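You operate a simulated robot arm through the tools that you are given. There is no shell and no other tool. Be economical: measure what you need, move in short steps, check, and stop when the job is done.

Carry out the task below with a simulated two-armed robot. There is one attempt and no reset: what you move stays moved.

Task
Stand the older oil tin on the blue turntable, hold the brake and turn it to 3.
Fine: first put the yellow pot away in the white drawer and shut it. Set down upright: what you pick out.

The check looks at the end state, three seconds after you hand in, the way a careful person would. Anything else that was tipped, shoved, dropped, spilled or broken makes it a failure.

Robot
Two 7-joint arms with two-finger parallel grippers on one trunk, on a base that drives. Base frame: it is fixed to the floor where the robot stands at the start and does not move with it; the origin is under the middle of the robot, x ahead of it, y to its left, z up. Readings come in cm, rad, newtons and seconds.
The left shoulder is at the start at [5, 16.8, 113.2], the right one opposite. With the tool pointing down near the work surface each hand reaches from about 10 to 66 cm from the robot's upright axis, wherever it stands, measured 20 degrees to its own side. Places, roughly: bin [40, -30, 50]; blue turntable [50, 0, 80]; orange brake lever [60, -30, 80]; top of the blue turntable [50, 0, 80]; white drawer [30, -30, 60]. Payload 1.57 kg a hand.
Tool frame (each hand has its own): the origin (TCP) lies between the finger pads and is the grasp point; the fingertips stand 3 cm ahead of it; z points along the fingers, y is the line along which they close. The gripper opens to 8 cm. The fingers are 1.7 cm wide and 1.2 cm thick; the gripper's body (4 by 8.2 cm) begins 8 cm behind the TCP.
Orientation is told as [roll, pitch, yaw] about the base's x, y, z axes, in that order, counted from this pose: with the fingers straight down and closing along the base's y, the tool's x points along the base's -x, its y along +y and its z along -z.

Tools
- The arms move only by the tool nudge_tool. It takes "left_targets", "right_targets" or both (then of equal length, played together; a hand with none holds still); each is a list of rows, each an object of numbers (a shift or turn left out is 0, a gripper value left out holds the last): "dx", "dy", "dz": the shift along the tool's x, y, z in cm; "rx", "ry", "rz": the turn, a rotation vector about the tool's x, y, z in rad. In form: [{"dx": .., "dy": .., "dz": .., "rx": .., "ry": .., "rz": ..}, ...]. A call has 1 to 20 rows; each row shifts and turns the commanded pose from where the row before left it, along the tool's axes as they then stand. "left_claw" and "right_claw" are, for a hand that has rows, the closure in counts, from 0 (fully open) to 255 (shut), set as the call begins (left out, the last holds). A row lasts 0.2 s, in which the tool goes at most 5 cm and 0.15 rad; a call with a longer step from one row to the next is refused whole, and so is a gripper value outside its range. Where a pose cannot be reached the arm comes as near as it can. A force on the tool above 40 N (or 10 N above the force at the start of the call, whichever is more), or a blocked arm, ends the call early, and 0.2 s more pass. Each finger travels about 4.5 cm/s and halts on what it meets, pressing with about 26 N; the grip force reading is that of the motor and also rises with nothing between the fingers. The clock runs only during rows and for 0.2 s after the last one: add rows that do not move to give the fingers time. The reply holds the time, the measured pose of the TCP, the force on the tool along the base axes, the opening and the grip force, in the units named above and with some noise, with the torque about the TCP (base axes, N m) and any sound that the robot's microphone picked up, and new pictures: "views" is both (left out), scene, wrist or none (wrist: the cameras of the hands that moved).
- Cameras (640 x 400 px; columns grow to the right, rows downward): "scene" is now at [11.46, -1.95, 132.21]; the picture's right is [-0.27, -0.96, 0.00], its down [-0.73, 0.20, -0.65] and it looks along [0.62, -0.17, -0.76] (base axes); focal length 234 px, centre (320, 200). "left" rides on the left gripper at [7.2, 0.7, -12.2] in its tool frame; the picture's right is [-0.09, 1.00, 0.00], its down [-0.84, -0.08, -0.54] and it looks along [-0.54, -0.05, 0.84] (tool axes); focal length 238 px, centre (320, 200). "right" rides on the right gripper at [7.2, -0.7, -12.2] in its tool frame; the picture's right is [0.09, 1.00, 0.00], its down [-0.84, 0.08, -0.54] and it looks along [-0.54, 0.05, 0.84] (tool axes); focal length 238 px, centre (320, 200). There is no depth. A picture from a camera that has moved, and an enlarged one, comes with that camera's place and axes in the base frame and with its lens.
- lift_body(by): slides the trunk up (or, below 0, down) by that many cm; the arms and the scene camera ride with it, the base frame stays. It gives what a move gives, with no picture.
- roll_base(legs): drives the robot by 1 to 6 legs, each [ahead, left, turn to the left] in cm, cm and rad, along the robot's own axes; the way and the turn of a leg run together, so that a leg with both is an arc; at most 150 cm and 3.142 rad a leg. The arms and the cameras ride along, it lands a little off, and it stops where it bumps. It gives what a move gives, and a new picture of the scene camera.
- aim_head(pan, tilt): turns the head with the scene camera to pan (to the left, within 1.396 rad either way) and tilt (down, from -0.506 to 1.204), counted from straight ahead of the robot. It gives what a move gives, and a new picture of the scene camera.
- inspect(camera, box): a new picture of the part [left, top, right, bottom] of that camera's present view, enlarged. The clock stands still meanwhile.
- finish_job(): hands the job in; it is judged then, once.

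Go step by step. Nothing tells you exact positions but the pictures and the camera data: compare them with the known pose of the tool, close in by small moves and look again before you grip or let go. The budget is 120 turns and 260 pictures, counting those below and the enlarged ones. Unless the task says otherwise, let go and move clear before handing in, and close with one line.

The tools are called after "Call:" as a command line: name --argument value ..., lists and objects as JSON in quotes. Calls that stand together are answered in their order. nudge_tool: Moves the arms, as the interface text tells. Its arguments: {"type":"object","properties":{"left_targets":{"type":"array","items":{"type":"object","properties":{"dx":{"type":"number"},"dy":{"type":"number"},"dz":{"type":"number"},"rx":{"type":"number"},"ry":{"type":"number"},"rz":{"type":"number"}}}},"left_claw":{"type":"number"},"right_targets":{"type":"array","items":{"type":"object","properties":{"dx":{"type":"number"},"dy":{"type":"number"},"dz":{"type":"number"},"rx":{"type":"number"},"ry":{"type":"number"},"rz":{"type":"number"}}}},"right_claw":{"type":"number"},"views":{"type":"string","enum":["both","scene","wrist","none"]}},"required":[]} The other tools are called the same way: lift_body (by) slides the trunk up or down; roll_base (legs) drives the base; aim_head (pan, tilt) turns the head that bears the scene camera; inspect (camera, box) takes an enlarged picture of a part of a camera's view; finish_job () hands the job in.

At the start:

```text
clock: 0.0
left_position: [47.17, -2.23, 111.3]
left_orientation: [0.0, 0.001, 0.001]
left_ft_force: [0.4, 0.4, 1.0]
left_moment: [-0.01, -0.01, 0.01]
left_finger_gap: 8.0
left_finger_force: 0.1
right_position: [32.84, -31.47, 101.88]
right_orientation: [-0.001, -0.001, 0.0]
right_ft_force: [0.1, -0.5, 0.0]
right_moment: [-0.01, 0.01, -0.02]
right_finger_gap: 8.0
right_finger_force: 0.1
trunk travel left (down, up): [-30.0, 14.3]
robot x, y, heading: [0.03, -0.11, -0.001]
head pan, tilt: [-0.272, 0.867]
```

scene: 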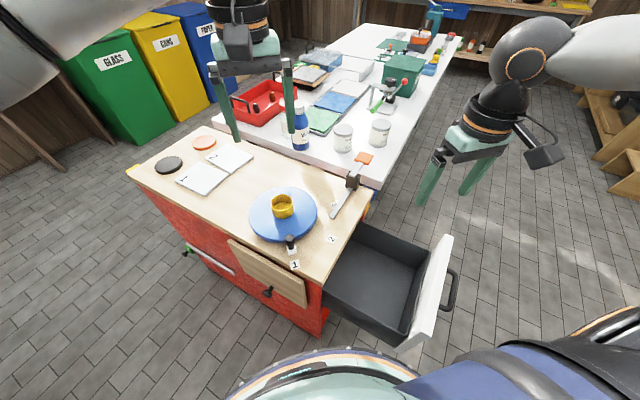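
right: 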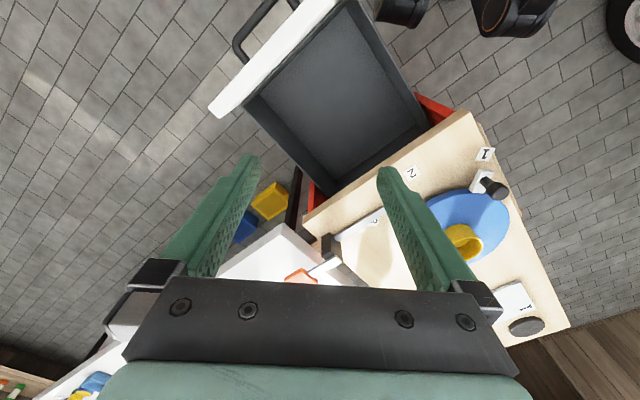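
left: 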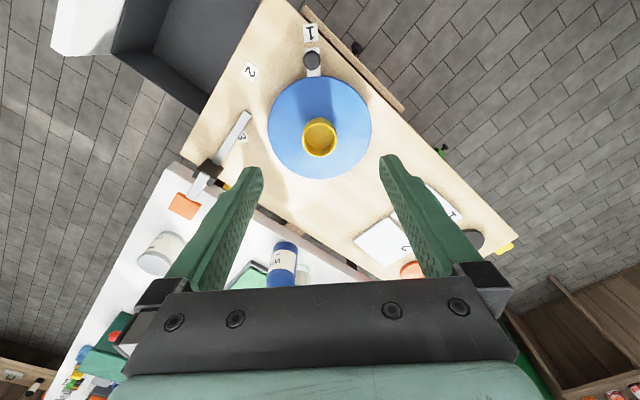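

I see the yellow pot on the blue turntable, an open drawer to the right, and a few tins on the white table behind. I'll look closer at the tins, the notebook and the lever.

Call:
inspect --camera "scene" --box '[260, 80, 420, 180]'

Call:
inspect --camera "scene" --box '[140, 120, 380, 290]'

Call:
inspect --camera "left" --box '[120, 0, 520, 290]'

```text
4.00 times, centred on (340, 130) of scene
camera zoom: at [11.46, -1.95, 132.21], right [-0.27, -0.96, 0.0], down [-0.73, 0.2, -0.65], along [0.62, -0.17, -0.76], focal length 937 px, centre (240, 480)
```

zoom: 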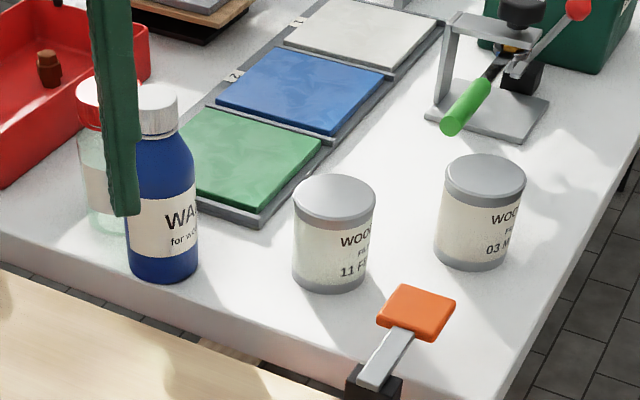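

```text
2.35 times, centred on (260, 205) of scene
camera zoom: at [11.46, -1.95, 132.21], right [-0.27, -0.96, 0.0], down [-0.73, 0.2, -0.65], along [0.62, -0.17, -0.76], focal length 551 px, centre (461, 188)
```

zoom: 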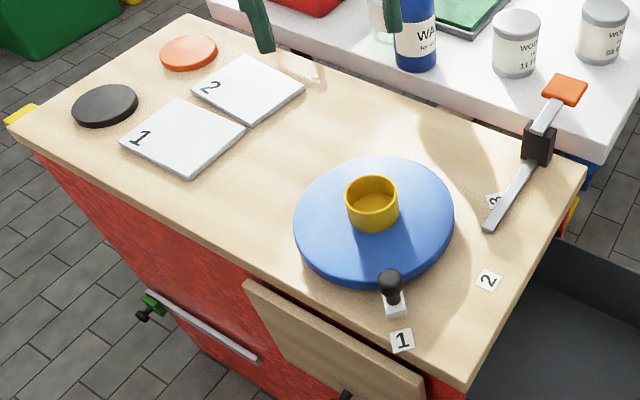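

```text
1.38 times, centred on (320, 145) of left
camera zoom: at [40.16, -1.48, 123.43], right [0.09, 1.0, 0.0], down [0.84, -0.08, 0.54], along [0.54, -0.05, -0.84], focal length 329 px, centre (320, 276)
```

zoom: 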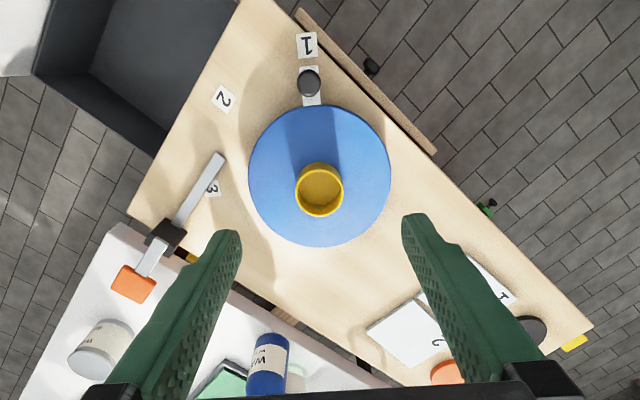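

The pot stands near [51, -2.5] on the turntable and the drawer is open with its centre near [32, -26]. The tins are on the white table, dated "11 F.." and "03 M..", and I'll read them properly later. First I swing the left hand clear and bring the right hand over the pot.

Call:
nudge_tool --left_targets '[{"dx": 1.5, "dy": 4.2}, {"dx": 1.5, "dy": 4.2}, {"dx": 1.5, "dy": 4.2}, {"dx": 1.5, "dy": 4.2}, {"dx": 1.5, "dy": 4.2}, {"dx": 1.5, "dy": 4.2}, {"dx": 1.5, "dy": 4.2}, {"dx": 1.5, "dy": 4.2}]' --right_targets '[{"dx": -2.27, "dy": 3.6}, {"dx": -2.27, "dy": 3.6}, {"dx": -2.27, "dy": 3.6}, {"dx": -2.27, "dy": 3.6}, {"dx": -2.27, "dy": 3.6}, {"dx": -2.27, "dy": 3.6}, {"dx": -2.27, "dy": 3.6}, {"dx": -2.27, "dy": 3.6}]' --right_claw 0 --left_claw 0

```text
clock: 1.8
left_position: [34.99, 31.84, 111.09]
left_orientation: [0.0, 0.0, 0.0]
left_ft_force: [-0.3, -0.2, 0.7]
left_moment: [-0.01, -0.01, 0.0]
left_finger_gap: 7.99
left_finger_force: 0.0
right_position: [43.92, -13.53, 102.03]
right_orientation: [-0.001, -0.003, 0.0]
right_ft_force: [0.7, 0.5, -0.7]
right_moment: [0.01, 0.01, -0.01]
right_finger_gap: 8.0
right_finger_force: 0.0
right hand out of reach, approached as far as the arm can: row 6, 7, 8
trunk travel left (down, up): [-30.0, 14.3]
robot x, y, heading: [-0.2, 0.17, -0.002]
head pan, tilt: [-0.272, 0.867]
camera scene: at [11.4, -1.9, 132.22], right [-0.27, -0.96, 0.0], down [-0.73, 0.2, -0.65], along [0.62, -0.17, -0.76], focal length 234 px, centre (320, 200)
camera right: at [36.75, -14.16, 114.08], right [-0.09, 1.0, 0.0], down [0.84, 0.08, 0.54], along [0.54, 0.05, -0.84], focal length 238 px, centre (320, 200)
camera left: at [27.74, 32.51, 123.34], right [0.09, 1.0, 0.0], down [0.84, -0.08, 0.54], along [0.54, -0.05, -0.84], focal length 238 px, centre (320, 200)
```

scene: 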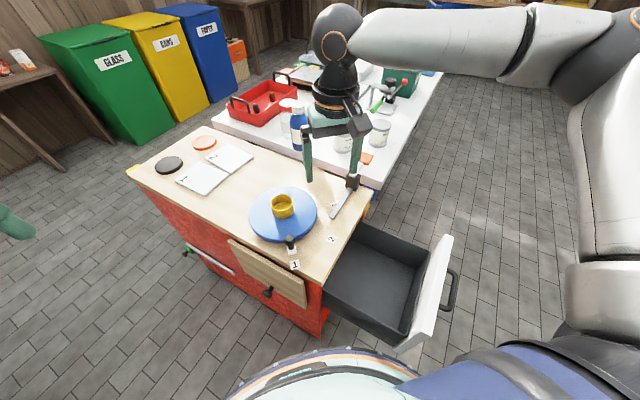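
right: 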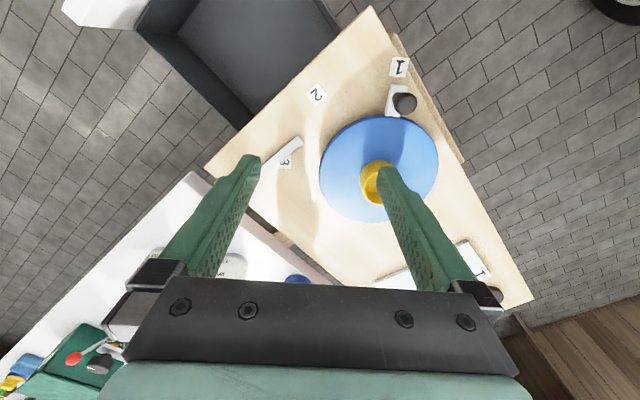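
left: 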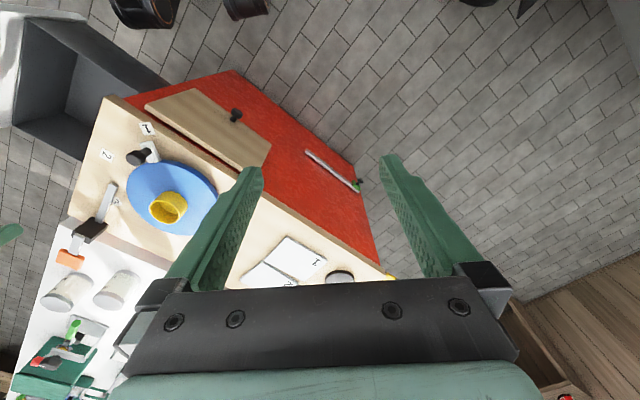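

The right hand runs out of reach about 7 cm short of the pot, so turning the robot left should help. I check the floor clearance around the base first.

Call:
aim_head --pan -0.3 --tilt 1.2

```text
clock: 2.6
left_position: [34.98, 31.71, 111.05]
left_orientation: [-0.001, 0.001, 0.002]
left_ft_force: [0.3, 0.3, -1.1]
left_moment: [-0.02, -0.01, 0.0]
left_finger_gap: 7.99
left_finger_force: 0.0
right_position: [43.98, -13.6, 101.81]
right_orientation: [0.003, 0.0, 0.001]
right_ft_force: [0.1, 0.3, -0.9]
right_moment: [-0.02, -0.02, 0.01]
right_finger_gap: 8.0
right_finger_force: 0.0
trunk travel left (down, up): [-30.0, 14.3]
robot x, y, heading: [-0.12, 0.06, 0.001]
head pan, tilt: [-0.3, 1.201]
camera scene: at [9.36, -1.52, 129.97], right [-0.3, -0.96, 0.0], down [-0.89, 0.28, -0.36], along [0.35, -0.11, -0.93], focal length 234 px, centre (320, 200)
```

scene: 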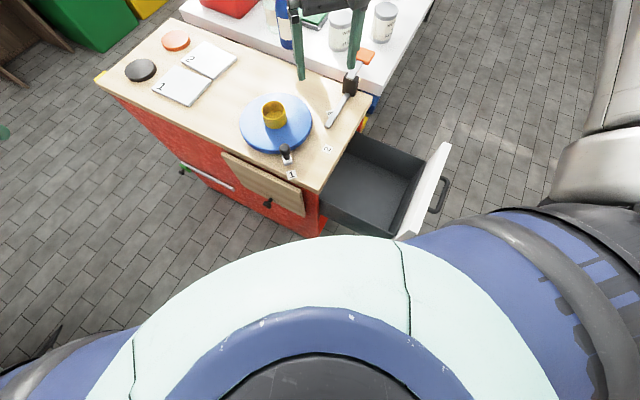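

The chest is round and clear of the cabinet. I turn left by 0.4 rad on the spot, backing off 2 cm.

Call:
roll_base --legs '[[-2, 0, 0], [0, 0, 0.4]]'

Call:
aim_head --pan -0.5 --tilt 0.9

```text
clock: 4.6
left_position: [17.98, 42.69, 111.08]
left_orientation: [0.001, 0.0, 0.4]
left_ft_force: [0.6, -0.1, 0.1]
left_moment: [0.0, 0.02, 0.03]
left_finger_gap: 7.99
left_finger_force: 0.1
right_position: [43.77, 4.67, 101.77]
right_orientation: [0.001, 0.0, 0.399]
right_ft_force: [0.0, 0.5, 0.6]
right_moment: [0.0, -0.01, -0.01]
right_finger_gap: 8.0
right_finger_force: 0.1
trunk travel left (down, up): [-30.0, 14.3]
robot x, y, heading: [-2.07, 0.14, 0.395]
head pan, tilt: [-0.3, 1.201]
camera scene: at [7.22, 2.25, 129.97], right [0.1, -1.0, 0.0], down [-0.93, -0.09, -0.36], along [0.36, 0.04, -0.93], focal length 234 px, centre (320, 200)
```

scene: 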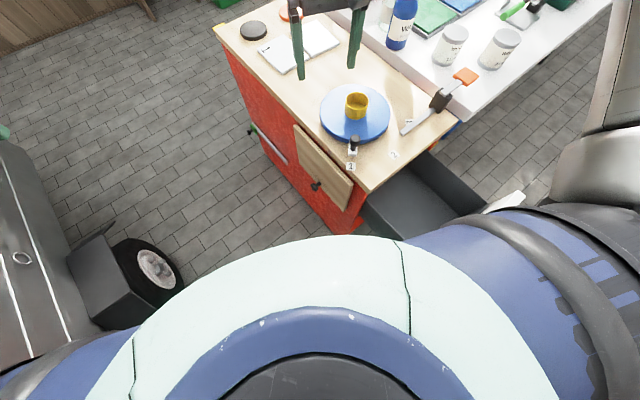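

```text
clock: 5.4
left_position: [17.94, 42.74, 111.1]
left_orientation: [-0.002, 0.0, 0.398]
left_ft_force: [-0.2, 0.0, -0.1]
left_moment: [-0.02, -0.01, 0.01]
left_finger_gap: 8.0
left_finger_force: 0.1
right_position: [43.65, 4.56, 101.9]
right_orientation: [0.001, 0.002, 0.4]
right_ft_force: [0.4, -0.3, -0.9]
right_moment: [-0.03, -0.04, 0.01]
right_finger_gap: 8.0
right_finger_force: 0.1
trunk travel left (down, up): [-30.0, 14.3]
robot x, y, heading: [-2.05, 0.3, 0.402]
head pan, tilt: [-0.499, 0.901]
camera scene: at [9.18, 0.94, 131.95], right [-0.1, -1.0, 0.0], down [-0.78, 0.08, -0.62], along [0.62, -0.06, -0.78], focal length 234 px, centre (320, 200)
```

scene: 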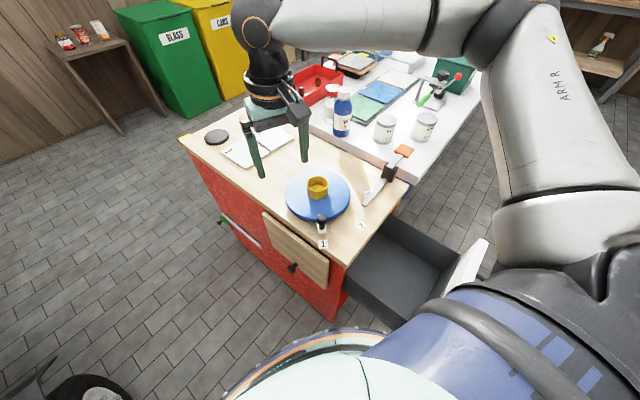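

The right hand now has reach. I move it above the pot and look with its own camera.

Call:
nudge_tool --right_targets '[{"dx": -1.4, "dy": -3.15, "dz": 1.5}, {"dx": -1.4, "dy": -3.15, "dz": 2}, {"dx": -1.35, "dy": -3.16, "dz": 2.5}, {}]'

```text
clock: 6.4
left_position: [17.86, 42.81, 111.05]
left_orientation: [0.0, -0.001, 0.401]
left_ft_force: [-0.9, 0.3, 0.2]
left_moment: [0.0, 0.0, 0.0]
left_finger_gap: 8.01
left_finger_force: 0.1
right_position: [51.3, -2.6, 95.9]
right_orientation: [0.002, -0.003, 0.4]
right_ft_force: [-0.2, -0.4, 0.2]
right_moment: [0.01, -0.03, 0.0]
right_finger_gap: 8.01
right_finger_force: 0.1
trunk travel left (down, up): [-30.0, 14.3]
robot x, y, heading: [-1.78, -0.24, 0.398]
head pan, tilt: [-0.499, 0.901]
camera scene: at [9.17, 0.94, 131.95], right [-0.1, -0.99, 0.0], down [-0.78, 0.08, -0.62], along [0.62, -0.06, -0.78], focal length 234 px, centre (320, 200)
camera right: at [44.96, -5.94, 108.05], right [-0.47, 0.88, 0.0], down [0.74, 0.4, 0.54], along [0.48, 0.26, -0.84], focal length 238 px, centre (320, 200)
```

scene: 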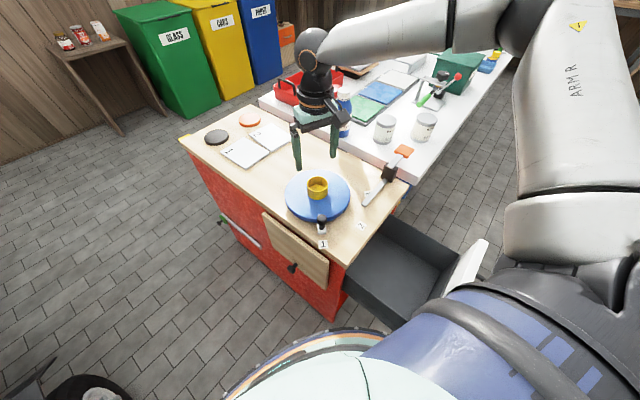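
right: 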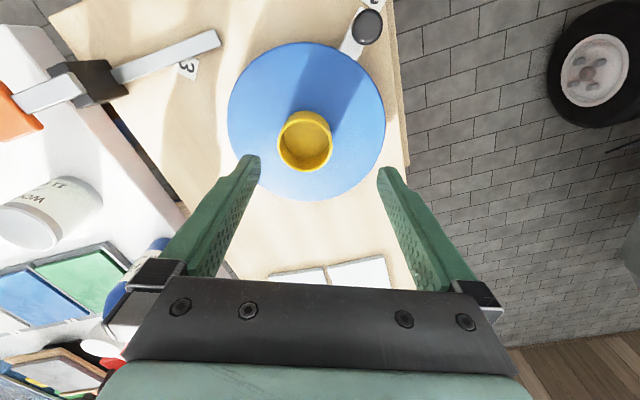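

The pot sits about 1.4 cm to the tool's -y side. I correct for that and go down partway.

Call:
nudge_tool --right_targets '[{"dx": 0.2, "dy": -1.35, "dz": 2}, {"dz": 3}, {}]' --views "wrist"

```text
clock: 7.2
left_position: [17.93, 42.7, 111.1]
left_orientation: [-0.001, -0.001, 0.4]
left_ft_force: [-0.8, 0.5, -0.4]
left_moment: [-0.02, 0.02, 0.0]
left_finger_gap: 7.99
left_finger_force: 0.2
right_position: [51.59, -3.84, 90.78]
right_orientation: [0.001, -0.002, 0.4]
right_ft_force: [-0.1, 0.3, 0.2]
right_moment: [0.01, -0.03, -0.07]
right_finger_gap: 7.99
right_finger_force: 0.1
trunk travel left (down, up): [-30.0, 14.3]
robot x, y, heading: [-1.57, -0.03, 0.395]
head pan, tilt: [-0.499, 0.901]
camera right: at [45.26, -7.17, 103.03], right [-0.47, 0.88, 0.0], down [0.74, 0.4, 0.54], along [0.48, 0.26, -0.84], focal length 238 px, centre (320, 200)
```

right: 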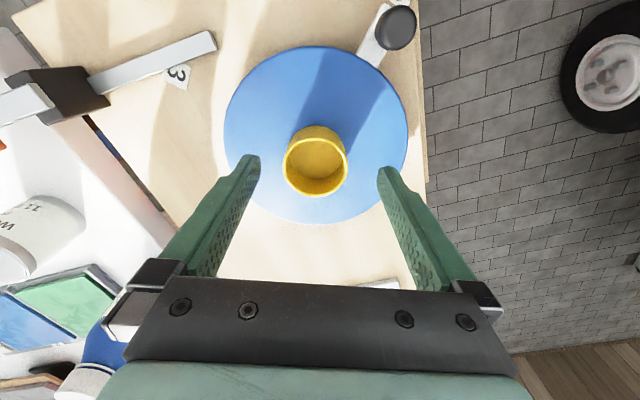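

The pot is nearly centred between the fingers. I go down another 4.5 cm and look again.

Call:
nudge_tool --right_targets '[{"dx": 0.2, "dy": -0.3, "dz": 2.2}, {"dz": 2.2}, {}]' --views "both"

```text
clock: 8.0
left_position: [18.0, 42.78, 111.18]
left_orientation: [0.001, 0.0, 0.401]
left_ft_force: [0.1, 0.1, 0.2]
left_moment: [0.04, 0.02, -0.02]
left_finger_gap: 8.01
left_finger_force: 0.1
right_position: [51.38, -4.2, 86.51]
right_orientation: [0.003, -0.002, 0.401]
right_ft_force: [0.3, 0.4, 0.6]
right_moment: [-0.01, 0.03, -0.02]
right_finger_gap: 7.99
right_finger_force: 0.1
trunk travel left (down, up): [-30.0, 14.3]
robot x, y, heading: [-2.08, 0.14, 0.405]
head pan, tilt: [-0.499, 0.901]
camera scene: at [9.17, 0.93, 131.95], right [-0.1, -0.99, 0.0], down [-0.78, 0.08, -0.62], along [0.62, -0.06, -0.78], focal length 234 px, centre (320, 200)
camera right: at [45.05, -7.58, 98.65], right [-0.47, 0.88, 0.0], down [0.74, 0.4, 0.54], along [0.48, 0.26, -0.84], focal length 238 px, centre (320, 200)
```

scene: 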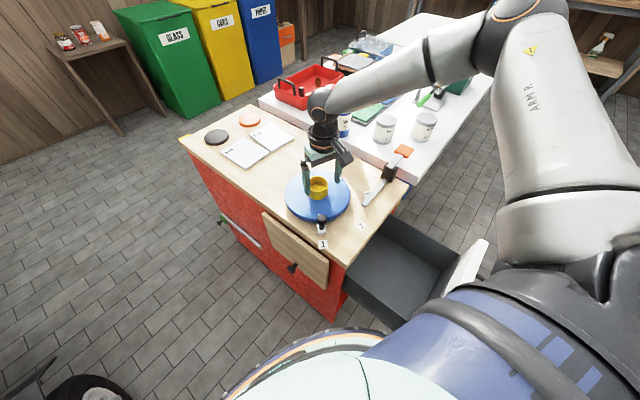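
right: 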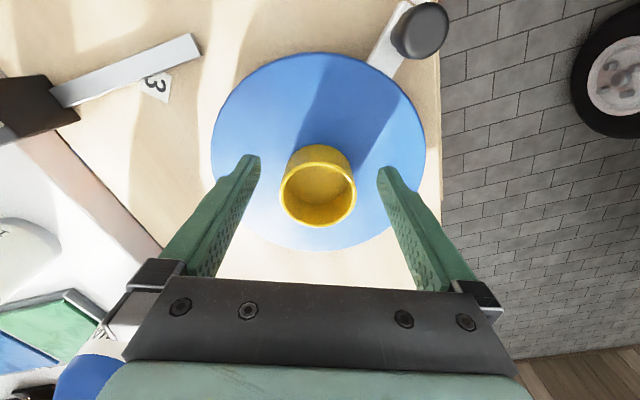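

The pot's rim is at TCP height and centred, and the disc top reads about z 80. I go down 2.5 cm and close.

Call:
nudge_tool --right_targets '[{"dz": 1.3}, {"dz": 1.2}, {}]' --views "wrist"

Call:
nudge_tool --right_targets '[{}, {}, {}, {}]' --right_claw 255 --views "wrist"

```text
clock: 8.8
left_position: [17.88, 42.83, 111.09]
left_orientation: [0.002, 0.0, 0.401]
left_ft_force: [-0.5, 0.2, -0.3]
left_moment: [0.02, 0.02, 0.02]
left_finger_gap: 8.01
left_finger_force: 0.1
right_position: [51.23, -4.26, 83.91]
right_orientation: [0.003, -0.002, 0.399]
right_ft_force: [0.4, 0.8, 0.7]
right_moment: [-0.01, 0.0, 0.03]
right_finger_gap: 8.0
right_finger_force: 0.1
trunk travel left (down, up): [-30.0, 14.3]
robot x, y, heading: [-2.17, -0.47, 0.396]
head pan, tilt: [-0.499, 0.901]
camera right: at [44.96, -7.67, 96.16], right [-0.47, 0.88, 0.0], down [0.74, 0.39, 0.54], along [0.48, 0.26, -0.84], focal length 238 px, centre (320, 200)
```

right: 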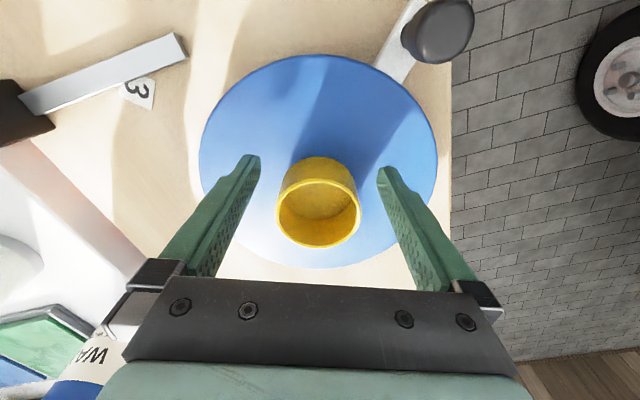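

```text
clock: 9.8
left_position: [17.97, 42.67, 111.13]
left_orientation: [0.001, 0.001, 0.4]
left_ft_force: [0.5, 0.0, 0.2]
left_moment: [0.01, 0.01, 0.0]
left_finger_gap: 7.99
left_finger_force: 0.0
right_position: [51.36, -4.23, 84.09]
right_orientation: [0.003, -0.003, 0.4]
right_ft_force: [0.0, 0.6, 0.1]
right_moment: [-0.01, -0.01, -0.02]
right_finger_gap: 0.01
right_finger_force: 4.6
trunk travel left (down, up): [-30.0, 14.3]
robot x, y, heading: [-1.99, -0.05, 0.397]
head pan, tilt: [-0.499, 0.901]
camera right: at [44.96, -7.65, 96.18], right [-0.47, 0.88, 0.0], down [0.74, 0.39, 0.54], along [0.48, 0.26, -0.84], focal length 238 px, centre (320, 200)
```

right: 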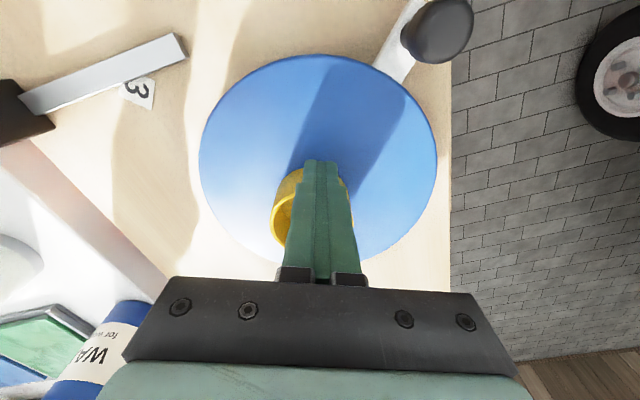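

The fingers closed on nothing: the pot is further ahead than I took it to be, and it may have shifted a few millimetres. I open again and look.

Call:
nudge_tool --right_targets '[{}, {}, {}, {}]' --right_claw 0 --views "wrist"

Call:
inspect --camera "scene" --box '[270, 130, 390, 250]'

```text
clock: 10.8
left_position: [17.8, 42.8, 111.11]
left_orientation: [-0.001, 0.0, 0.399]
left_ft_force: [-0.2, 0.0, 0.1]
left_moment: [0.01, 0.01, -0.02]
left_finger_gap: 8.02
left_finger_force: 0.1
right_position: [51.4, -4.24, 84.02]
right_orientation: [0.004, -0.003, 0.401]
right_ft_force: [0.0, -0.5, -1.0]
right_moment: [-0.01, 0.01, 0.02]
right_finger_gap: 8.02
right_finger_force: 0.0
trunk travel left (down, up): [-30.0, 14.3]
robot x, y, heading: [-1.89, 0.23, 0.401]
head pan, tilt: [-0.499, 0.901]
camera right: at [44.96, -7.66, 96.18], right [-0.47, 0.88, 0.0], down [0.74, 0.39, 0.54], along [0.48, 0.26, -0.84], focal length 238 px, centre (320, 200)
```

right: 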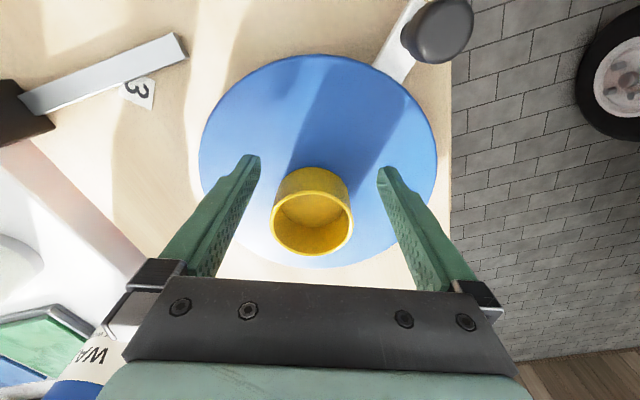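

```text
3.33 times, centred on (330, 190) of scene
camera zoom: at [9.18, 0.93, 131.95], right [-0.1, -0.99, 0.0], down [-0.78, 0.08, -0.62], along [0.62, -0.06, -0.78], focal length 780 px, centre (287, 233)
```

zoom: 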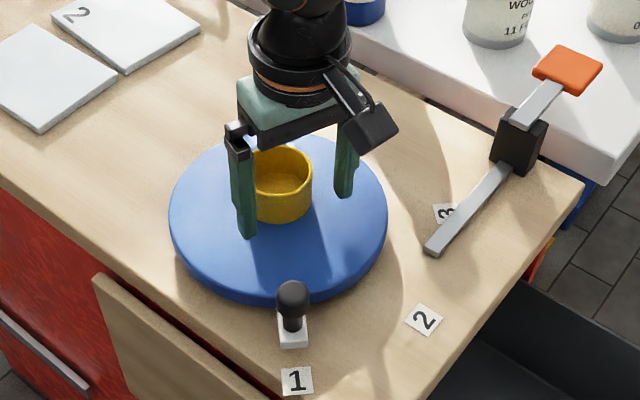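

The pot is still upright, about 2 cm ahead of the TCP. I slide forward so that it lies between the fingers and look.

Call:
nudge_tool --right_targets '[{"dy": -0.3}, {"dx": -1.0}, {"dx": -1.0}, {}]' --views "both"

Call:
inspect --camera "scene" --box '[270, 130, 390, 250]'

```text
clock: 11.8
left_position: [17.92, 42.7, 111.16]
left_orientation: [0.001, -0.001, 0.4]
left_ft_force: [0.6, 0.4, 0.1]
left_moment: [-0.01, -0.04, 0.01]
left_finger_gap: 7.98
left_finger_force: 0.1
right_position: [52.89, -4.48, 84.8]
right_orientation: [0.002, -0.001, 0.399]
right_ft_force: [0.7, -0.4, 0.0]
right_moment: [-0.02, 0.01, -0.04]
right_finger_gap: 8.0
right_finger_force: 0.0
right hand out of reach, approached as far as the arm can: row 2, 3
trunk travel left (down, up): [-30.0, 14.3]
robot x, y, heading: [-2.19, -0.02, 0.401]
head pan, tilt: [-0.499, 0.901]
camera scene: at [9.18, 0.93, 131.95], right [-0.1, -0.99, 0.0], down [-0.78, 0.08, -0.62], along [0.62, -0.06, -0.78], focal length 234 px, centre (320, 200)
camera right: at [46.43, -7.95, 96.99], right [-0.47, 0.88, 0.0], down [0.74, 0.4, 0.54], along [0.48, 0.26, -0.84], focal length 238 px, centre (320, 200)
```

scene: 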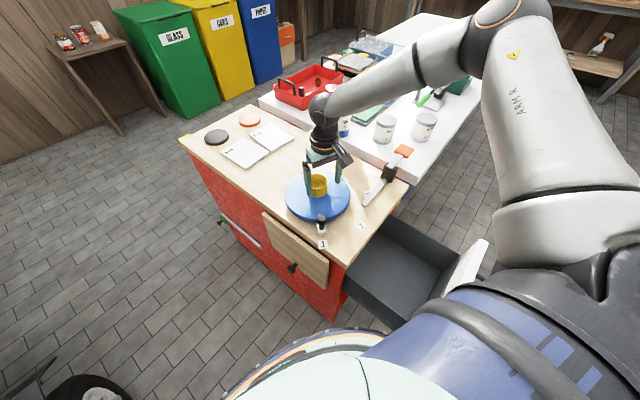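
right: 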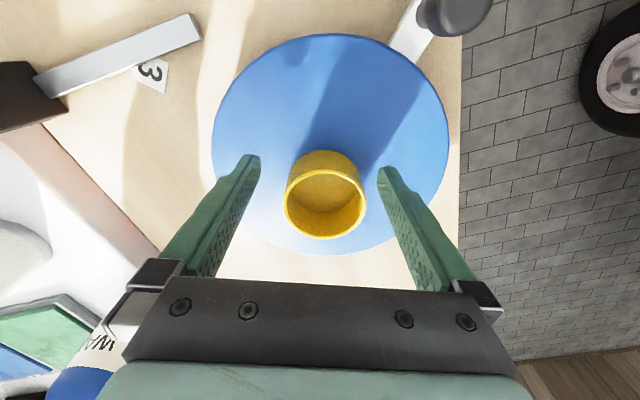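

```text
3.33 times, centred on (330, 190) of scene
camera zoom: at [9.18, 0.93, 131.95], right [-0.1, -0.99, 0.0], down [-0.78, 0.08, -0.62], along [0.62, -0.06, -0.78], focal length 780 px, centre (287, 233)
```

zoom: 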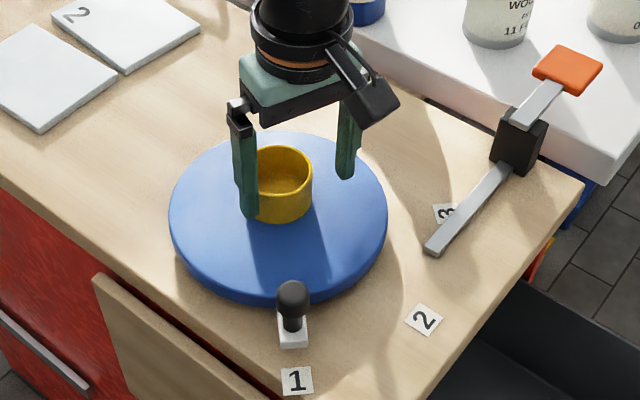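

The arm is at its reach limit again, and it gains reach further out to its own side. I raise the hand, turn the robot left another 0.25 rad and come back.

Call:
nudge_tool --right_targets '[{"dz": -2.5}, {"dx": 0.5, "dz": -3}, {"dx": 1.5, "dz": -3}, {}]' --views "none"

Call:
roll_base --legs '[[0, 0, 0.25]]'

```text
clock: 12.8
left_position: [17.81, 42.72, 111.11]
left_orientation: [0.001, 0.0, 0.4]
left_ft_force: [-0.7, -0.2, -0.1]
left_moment: [0.01, 0.01, -0.02]
left_finger_gap: 7.99
left_finger_force: 0.0
right_position: [50.97, -5.5, 93.11]
right_orientation: [0.001, -0.001, 0.4]
right_ft_force: [-0.2, 0.0, 0.8]
right_moment: [0.01, 0.01, -0.02]
right_finger_gap: 8.01
right_finger_force: 0.0
trunk travel left (down, up): [-30.0, 14.3]
robot x, y, heading: [-2.22, -0.01, 0.398]
head pan, tilt: [-0.499, 0.901]
```

```text
clock: 14.1
left_position: [6.66, 46.43, 111.14]
left_orientation: [0.0, 0.001, 0.649]
left_ft_force: [-0.8, 1.4, 1.4]
left_moment: [-0.02, -0.02, 0.03]
left_finger_gap: 7.99
left_finger_force: 0.0
right_position: [50.7, 7.95, 93.21]
right_orientation: [0.001, 0.0, 0.649]
right_ft_force: [1.1, 0.3, -0.4]
right_moment: [0.05, 0.0, -0.04]
right_finger_gap: 7.98
right_finger_force: 0.1
trunk travel left (down, up): [-30.0, 14.3]
robot x, y, heading: [-2.06, -0.06, 0.646]
head pan, tilt: [-0.499, 0.901]
camera scene: at [8.61, 3.7, 131.95], right [0.15, -0.99, 0.0], down [-0.77, -0.12, -0.62], along [0.61, 0.09, -0.78], focal length 234 px, centre (320, 200)
```

scene: 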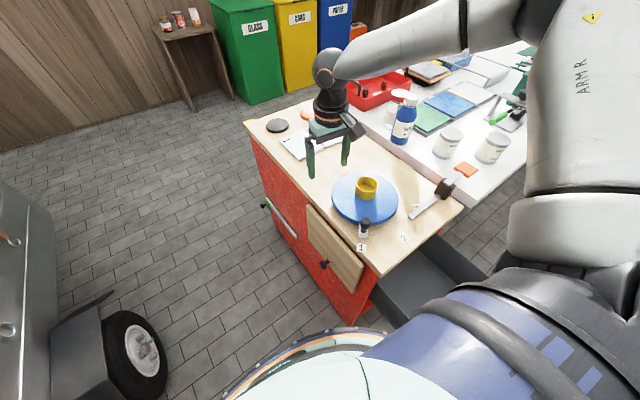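

The turn went well. I bring the hand back over the pot with the fingertips still above its rim.

Call:
nudge_tool --right_targets '[{"dx": 1.6, "dy": -3.6}, {"dx": 1.6, "dy": -3.6}, {"dx": 1.6, "dy": -3.6}, {}]' --views "wrist"

```text
clock: 15.1
left_position: [6.69, 46.39, 111.14]
left_orientation: [0.001, 0.0, 0.65]
left_ft_force: [-0.2, -0.1, -0.2]
left_moment: [0.01, 0.05, 0.0]
left_finger_gap: 7.99
left_finger_force: 0.0
right_position: [53.52, -3.55, 93.47]
right_orientation: [0.001, 0.0, 0.653]
right_ft_force: [-0.9, -0.3, 0.9]
right_moment: [-0.01, 0.04, 0.01]
right_finger_gap: 8.0
right_finger_force: 0.1
trunk travel left (down, up): [-30.0, 14.3]
robot x, y, heading: [-2.22, -0.4, 0.648]
head pan, tilt: [-0.499, 0.901]
camera right: at [48.2, -8.4, 105.58], right [-0.68, 0.74, 0.0], down [0.62, 0.57, 0.54], along [0.4, 0.37, -0.84], focal length 238 px, centre (320, 200)
```

right: 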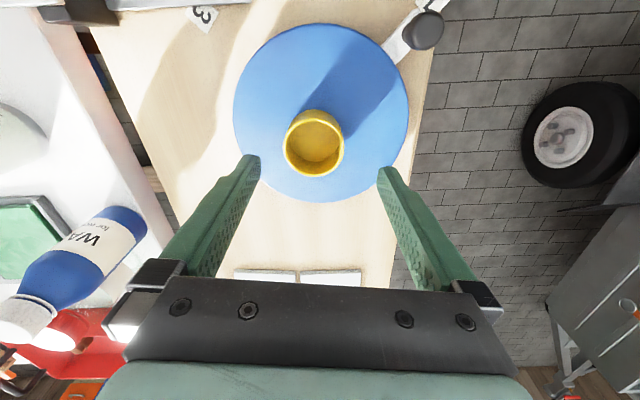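

The pot is almost centred. I adjust 0.5 cm and descend in two stages.

Call:
nudge_tool --right_targets '[{"dx": -0.2, "dy": -0.5, "dz": 2}, {"dz": 3}, {}]' --views "wrist"

```text
clock: 15.9
left_position: [6.75, 46.42, 111.21]
left_orientation: [0.0, -0.001, 0.652]
left_ft_force: [0.0, -0.2, -0.1]
left_moment: [0.01, -0.01, 0.0]
left_finger_gap: 7.98
left_finger_force: 0.0
right_position: [53.8, -3.87, 88.25]
right_orientation: [0.002, -0.003, 0.648]
right_ft_force: [0.6, 0.1, -1.0]
right_moment: [-0.02, 0.0, 0.0]
right_finger_gap: 7.99
right_finger_force: 0.1
trunk travel left (down, up): [-30.0, 14.3]
robot x, y, heading: [-2.21, -0.05, 0.653]
head pan, tilt: [-0.499, 0.901]
camera right: at [48.59, -8.72, 100.44], right [-0.68, 0.74, 0.0], down [0.62, 0.57, 0.54], along [0.4, 0.37, -0.84], focal length 238 px, centre (320, 200)
```

right: 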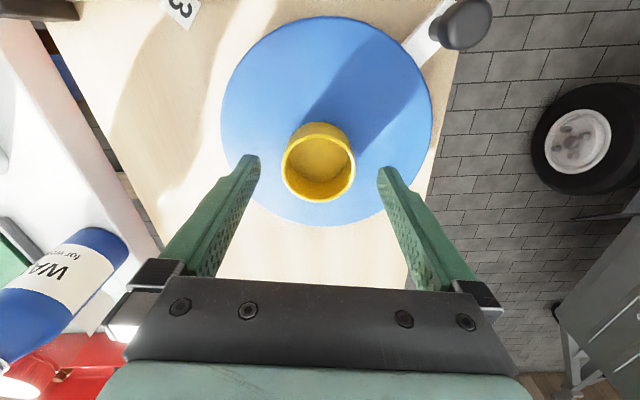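

Centred. I lower to about z 84.2 and check before closing.

Call:
nudge_tool --right_targets '[{"dy": -0.1, "dz": 2}, {"dz": 2.2}, {}]' --views "wrist"

Call:
inspect --camera "scene" --box '[310, 130, 430, 250]'

```text
clock: 16.7
left_position: [6.67, 46.3, 111.18]
left_orientation: [0.0, -0.001, 0.651]
left_ft_force: [0.0, -0.4, 0.0]
left_moment: [0.02, -0.02, 0.01]
left_finger_gap: 8.02
left_finger_force: 0.2
right_position: [54.04, -3.88, 84.04]
right_orientation: [0.002, 0.0, 0.649]
right_ft_force: [1.0, 0.7, 0.2]
right_moment: [0.01, -0.01, 0.02]
right_finger_gap: 8.01
right_finger_force: 0.0
trunk travel left (down, up): [-30.0, 14.3]
robot x, y, heading: [-2.37, 0.15, 0.647]
head pan, tilt: [-0.499, 0.901]
camera right: at [48.72, -8.82, 96.17], right [-0.68, 0.74, 0.0], down [0.62, 0.57, 0.54], along [0.4, 0.37, -0.84], focal length 238 px, centre (320, 200)
```

right: 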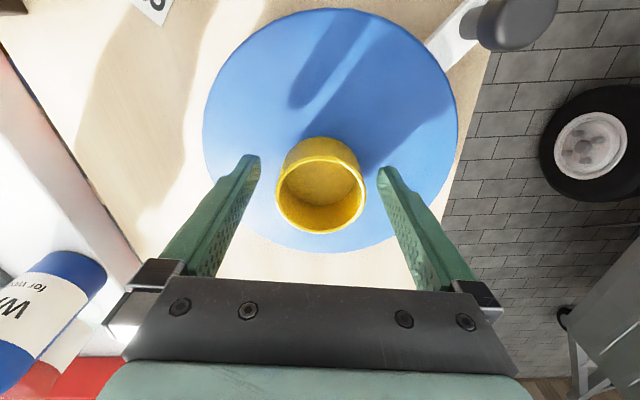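

```text
3.33 times, centred on (370, 190) of scene
camera zoom: at [8.63, 3.68, 131.95], right [0.15, -0.99, 0.0], down [-0.77, -0.12, -0.62], along [0.61, 0.09, -0.78], focal length 780 px, centre (153, 233)
```

zoom: 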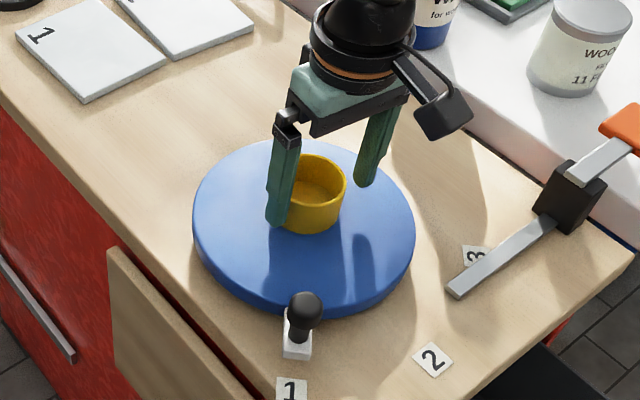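

The pot is properly between the fingers now, so I close.

Call:
nudge_tool --right_targets '[{"dx": 0.3}, {}, {}, {}, {}]' --right_claw 255 --views "wrist"

```text
clock: 17.9
left_position: [6.73, 46.37, 111.14]
left_orientation: [0.001, 0.0, 0.651]
left_ft_force: [0.2, 0.6, 0.4]
left_moment: [0.01, -0.01, 0.01]
left_finger_gap: 7.99
left_finger_force: 0.0
right_position: [53.75, -4.1, 83.97]
right_orientation: [0.001, -0.001, 0.649]
right_ft_force: [0.4, -0.2, 1.4]
right_moment: [-0.01, -0.07, 0.01]
right_finger_gap: 5.61
right_finger_force: 26.7
trunk travel left (down, up): [-30.0, 14.3]
robot x, y, heading: [-2.06, 0.32, 0.649]
head pan, tilt: [-0.499, 0.901]
camera right: at [48.44, -9.06, 96.18], right [-0.68, 0.74, 0.0], down [0.62, 0.57, 0.54], along [0.4, 0.37, -0.84], focal length 238 px, centre (320, 200)
```

right: 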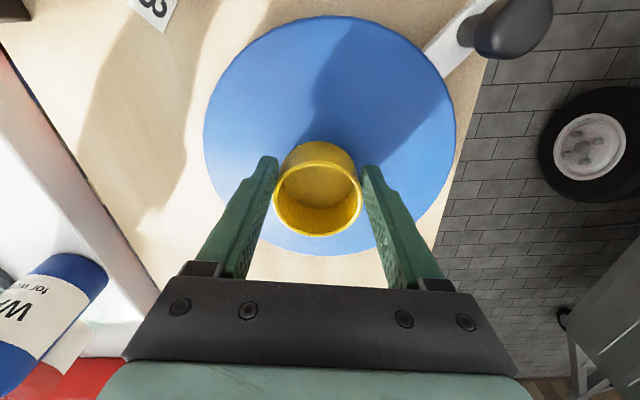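

The pot is gripped. I lift it and turn the robot back to face the drawer.

Call:
nudge_tool --right_targets '[{"dz": -2}, {"dz": -3}, {"dz": -3, "dx": 1}, {"dz": -3, "dx": 2}, {"dx": 1}]' --views "wrist"

Call:
roll_base --legs '[[0, 0, -0.6]]'

```text
clock: 19.1
left_position: [6.7, 46.42, 111.21]
left_orientation: [-0.001, 0.002, 0.652]
left_ft_force: [-0.3, -0.1, 0.6]
left_moment: [-0.02, 0.0, -0.02]
left_finger_gap: 7.99
left_finger_force: 0.1
right_position: [50.51, -6.53, 95.04]
right_orientation: [0.002, 0.001, 0.649]
right_ft_force: [0.4, 0.0, 0.6]
right_moment: [-0.01, -0.01, 0.02]
right_finger_gap: 5.61
right_finger_force: 26.7
trunk travel left (down, up): [-30.0, 14.3]
robot x, y, heading: [-1.88, 0.21, 0.648]
head pan, tilt: [-0.499, 0.901]
camera right: at [45.18, -11.47, 107.25], right [-0.68, 0.74, 0.0], down [0.62, 0.57, 0.54], along [0.4, 0.37, -0.84], focal length 238 px, centre (320, 200)
```

right: 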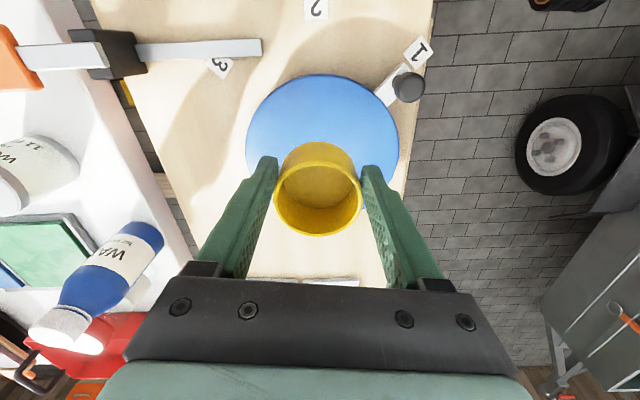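

```text
clock: 21.1
left_position: [31.79, 32.94, 111.09]
left_orientation: [-0.001, 0.0, 0.037]
left_ft_force: [-0.5, -0.8, 0.2]
left_moment: [-0.01, 0.01, 0.0]
left_finger_gap: 8.0
left_finger_force: 0.1
right_position: [36.98, -35.66, 95.15]
right_orientation: [0.001, 0.0, 0.036]
right_ft_force: [0.1, 0.1, -0.2]
right_moment: [0.01, 0.04, 0.01]
right_finger_gap: 5.62
right_finger_force: 25.5
trunk travel left (down, up): [-30.0, 14.3]
robot x, y, heading: [-1.84, 0.3, 0.038]
head pan, tilt: [-0.499, 0.901]
camera scene: at [8.73, -3.12, 131.95], right [-0.45, -0.89, 0.0], down [-0.7, 0.35, -0.62], along [0.56, -0.28, -0.78], focal length 234 px, centre (320, 200)
```

scene: 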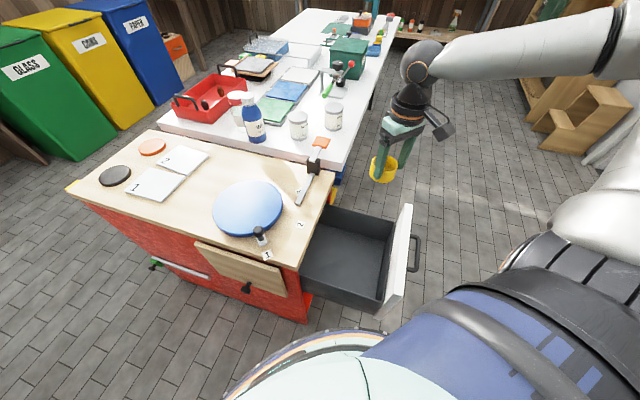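

The drawer's inside centre reads about [33.5, -26.5]. I move the pot above it and look down.

Call:
nudge_tool --right_targets '[{"dx": 1.2, "dy": 3, "dz": 2}, {"dx": 1.2, "dy": 3, "dz": 3}, {"dx": 1.2, "dy": 3, "dz": 3}, {}]'

```text
clock: 22.1
left_position: [31.92, 32.85, 111.03]
left_orientation: [0.0, -0.001, 0.037]
left_ft_force: [-0.1, 0.7, 0.8]
left_moment: [0.02, 0.02, 0.0]
left_finger_gap: 8.02
left_finger_force: 0.1
right_position: [33.23, -26.7, 86.91]
right_orientation: [0.003, 0.001, 0.033]
right_ft_force: [0.7, 0.3, 0.0]
right_moment: [-0.01, -0.02, -0.04]
right_finger_gap: 5.62
right_finger_force: 25.7
trunk travel left (down, up): [-30.0, 14.3]
robot x, y, heading: [-2.2, 0.17, 0.036]
head pan, tilt: [-0.499, 0.901]
camera scene: at [8.72, -3.12, 131.95], right [-0.45, -0.89, 0.0], down [-0.7, 0.35, -0.62], along [0.56, -0.28, -0.78], focal length 234 px, centre (320, 200)
camera right: at [26.05, -27.63, 99.11], right [-0.13, 0.99, 0.0], down [0.83, 0.11, 0.54], along [0.54, 0.07, -0.84], focal length 238 px, centre (320, 200)
```

scene: 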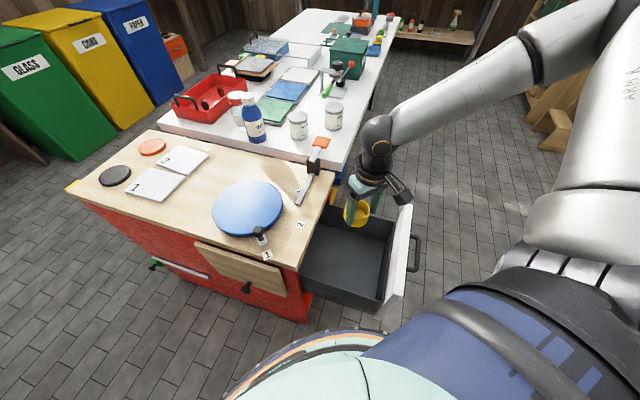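
right: 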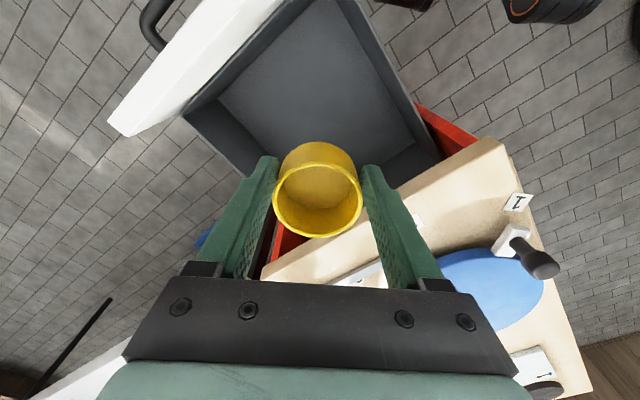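

The hand is over the middle of the open drawer. I descend in stages, watching the force.

Call:
nudge_tool --right_targets '[{"dz": 3}, {"dz": 3}, {"dz": 3}, {"dz": 3}, {"dz": 2}, {}]'

```text
clock: 23.6
left_position: [31.9, 32.89, 111.06]
left_orientation: [0.001, 0.0, 0.035]
left_ft_force: [-0.6, 0.0, 0.2]
left_moment: [0.0, -0.01, 0.02]
left_finger_gap: 8.01
left_finger_force: 0.0
right_position: [32.94, -27.22, 74.36]
right_orientation: [0.001, 0.0, 0.036]
right_ft_force: [0.7, 0.2, 1.0]
right_moment: [-0.04, -0.02, -0.01]
right_finger_gap: 5.62
right_finger_force: 26.4
right hand out of reach, approached as far as the arm can: row 5
trunk travel left (down, up): [-30.0, 14.3]
robot x, y, heading: [-2.13, -0.18, 0.034]
head pan, tilt: [-0.499, 0.901]
camera scene: at [8.74, -3.08, 131.95], right [-0.45, -0.89, 0.0], down [-0.7, 0.35, -0.62], along [0.56, -0.28, -0.78], focal length 234 px, centre (320, 200)
camera right: at [25.79, -28.13, 86.45], right [-0.13, 0.99, 0.0], down [0.83, 0.11, 0.54], along [0.54, 0.07, -0.84], focal length 238 px, centre (320, 200)
```

scene: 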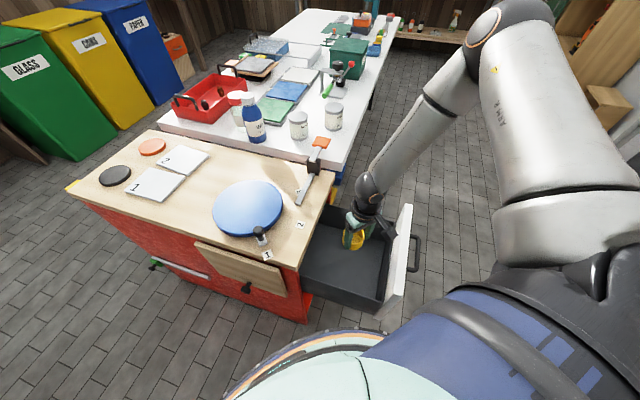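
right: 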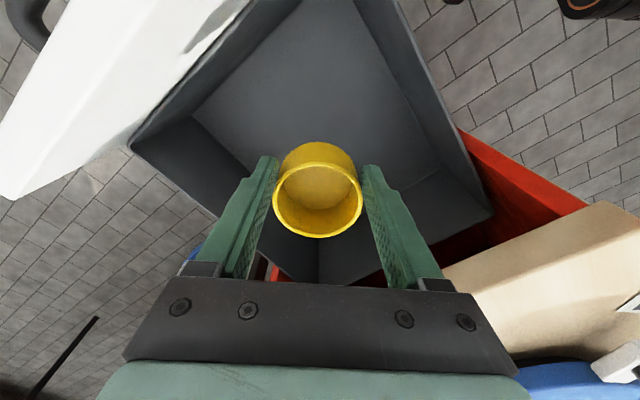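

The arm has reached its lower limit, so I lower with the trunk instead.

Call:
lift_body --by -5

Call:
inspect --camera "scene" --box '[280, 160, 440, 320]'

Call:
inspect --camera "right" --box '[0, 0, 640, 400]'

```text
clock: 24.5
left_position: [31.78, 32.99, 106.13]
left_orientation: [0.0, 0.0, 0.037]
left_ft_force: [0.8, 0.0, -0.3]
left_moment: [0.01, 0.01, -0.01]
left_finger_gap: 8.01
left_finger_force: 0.0
right_position: [32.92, -27.18, 69.24]
right_orientation: [0.002, -0.001, 0.036]
right_ft_force: [-0.4, -0.4, -0.1]
right_moment: [0.0, -0.02, -0.02]
right_finger_gap: 5.59
right_finger_force: 25.6
trunk travel left (down, up): [-25.0, 19.3]
robot x, y, heading: [-1.81, 0.14, 0.032]
head pan, tilt: [-0.499, 0.901]
```

```text
2.50 times, centred on (360, 240) of scene
camera zoom: at [8.72, -3.11, 126.95], right [-0.45, -0.89, 0.0], down [-0.7, 0.35, -0.62], along [0.56, -0.28, -0.78], focal length 585 px, centre (220, 100)
```

zoom: 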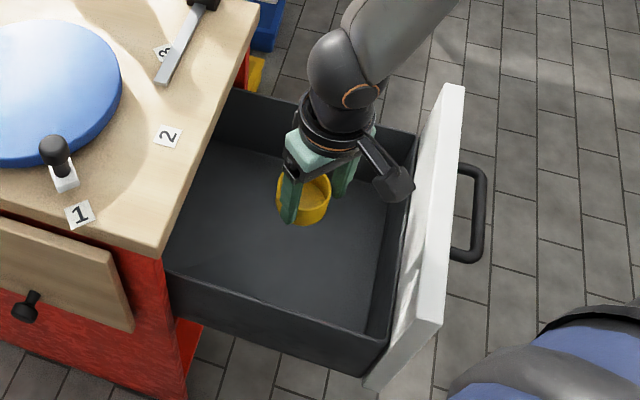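

```text
1.00 times, centred on (320, 200) of right (not enlarged: the box is as wide or as high as the picture)
camera zoom: at [25.77, -28.14, 81.47], right [-0.13, 0.99, 0.0], down [0.83, 0.11, 0.54], along [0.54, 0.07, -0.84], focal length 238 px, centre (320, 200)
```

zoom: 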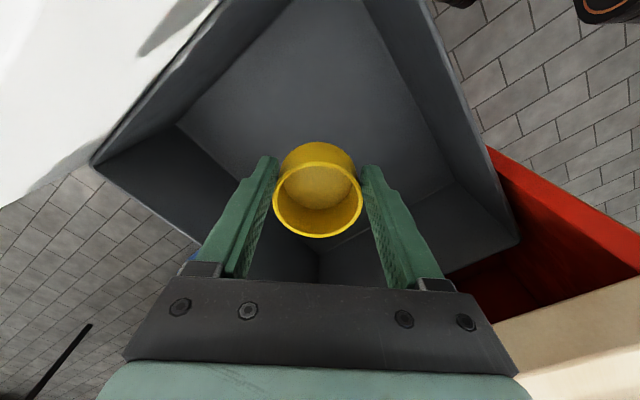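

From three wrist views the drawer floor triangulates to about z 47, much deeper than I assumed. I shift 1 cm towards the cabinet so the wrist camera clears the drawer front, then lower the trunk.

Call:
nudge_tool --right_targets '[{"dx": -0.8, "dy": 0.6}, {}]' --views "none"

Call:
lift_body --by -8

Call:
inspect --camera "scene" --box '[240, 160, 480, 360]'

Call:
inspect --camera "right" --box '[0, 0, 640, 400]'

```text
clock: 25.1
left_position: [31.81, 32.85, 106.05]
left_orientation: [-0.001, 0.0, 0.037]
left_ft_force: [-0.4, -0.2, -0.7]
left_moment: [0.02, -0.02, 0.02]
left_finger_gap: 7.99
left_finger_force: 0.1
right_position: [33.6, -26.75, 69.7]
right_orientation: [0.001, -0.003, 0.037]
right_ft_force: [-0.4, -0.4, -0.7]
right_moment: [0.0, -0.01, 0.0]
right_finger_gap: 5.61
right_finger_force: 26.7
right hand out of reach, approached as far as the arm can: row 1
trunk travel left (down, up): [-25.0, 19.3]
robot x, y, heading: [-2.41, 0.07, 0.034]
head pan, tilt: [-0.499, 0.901]
```

```text
clock: 26.2
left_position: [31.8, 32.9, 98.2]
left_orientation: [0.0, 0.0, 0.037]
left_ft_force: [0.5, 0.3, 0.9]
left_moment: [0.01, 0.0, -0.02]
left_finger_gap: 8.01
left_finger_force: 0.0
right_position: [33.6, -26.87, 61.71]
right_orientation: [0.005, -0.001, 0.037]
right_ft_force: [-1.0, -0.4, -1.2]
right_moment: [-0.02, -0.01, 0.0]
right_finger_gap: 5.62
right_finger_force: 26.6
trunk travel left (down, up): [-17.0, 27.3]
robot x, y, heading: [-1.87, -0.02, 0.034]
head pan, tilt: [-0.499, 0.901]
```

```text
2.00 times, centred on (360, 260) of scene
camera zoom: at [8.72, -3.11, 118.96], right [-0.45, -0.89, 0.0], down [-0.7, 0.35, -0.62], along [0.56, -0.28, -0.78], focal length 468 px, centre (240, 80)
```

zoom: 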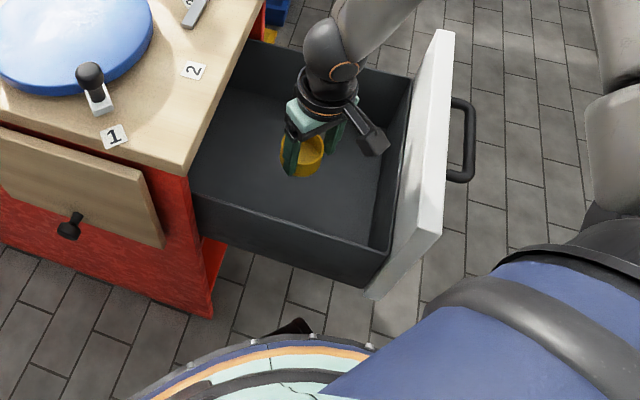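

```text
1.00 times, centred on (320, 200) of right (not enlarged: the box is as wide or as high as the picture)
camera zoom: at [26.49, -27.71, 73.8], right [-0.13, 0.99, 0.0], down [0.83, 0.11, 0.54], along [0.54, 0.07, -0.84], focal length 238 px, centre (320, 200)
```

zoom: 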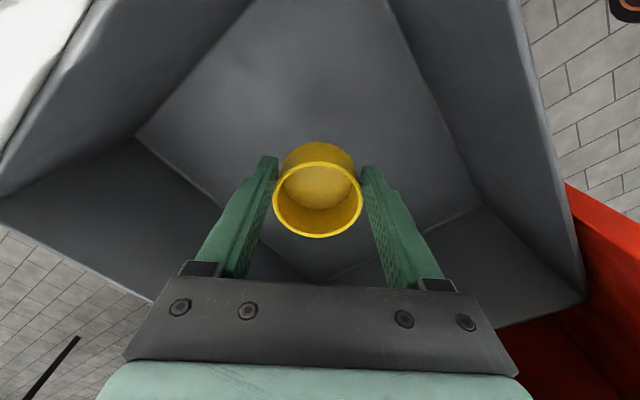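

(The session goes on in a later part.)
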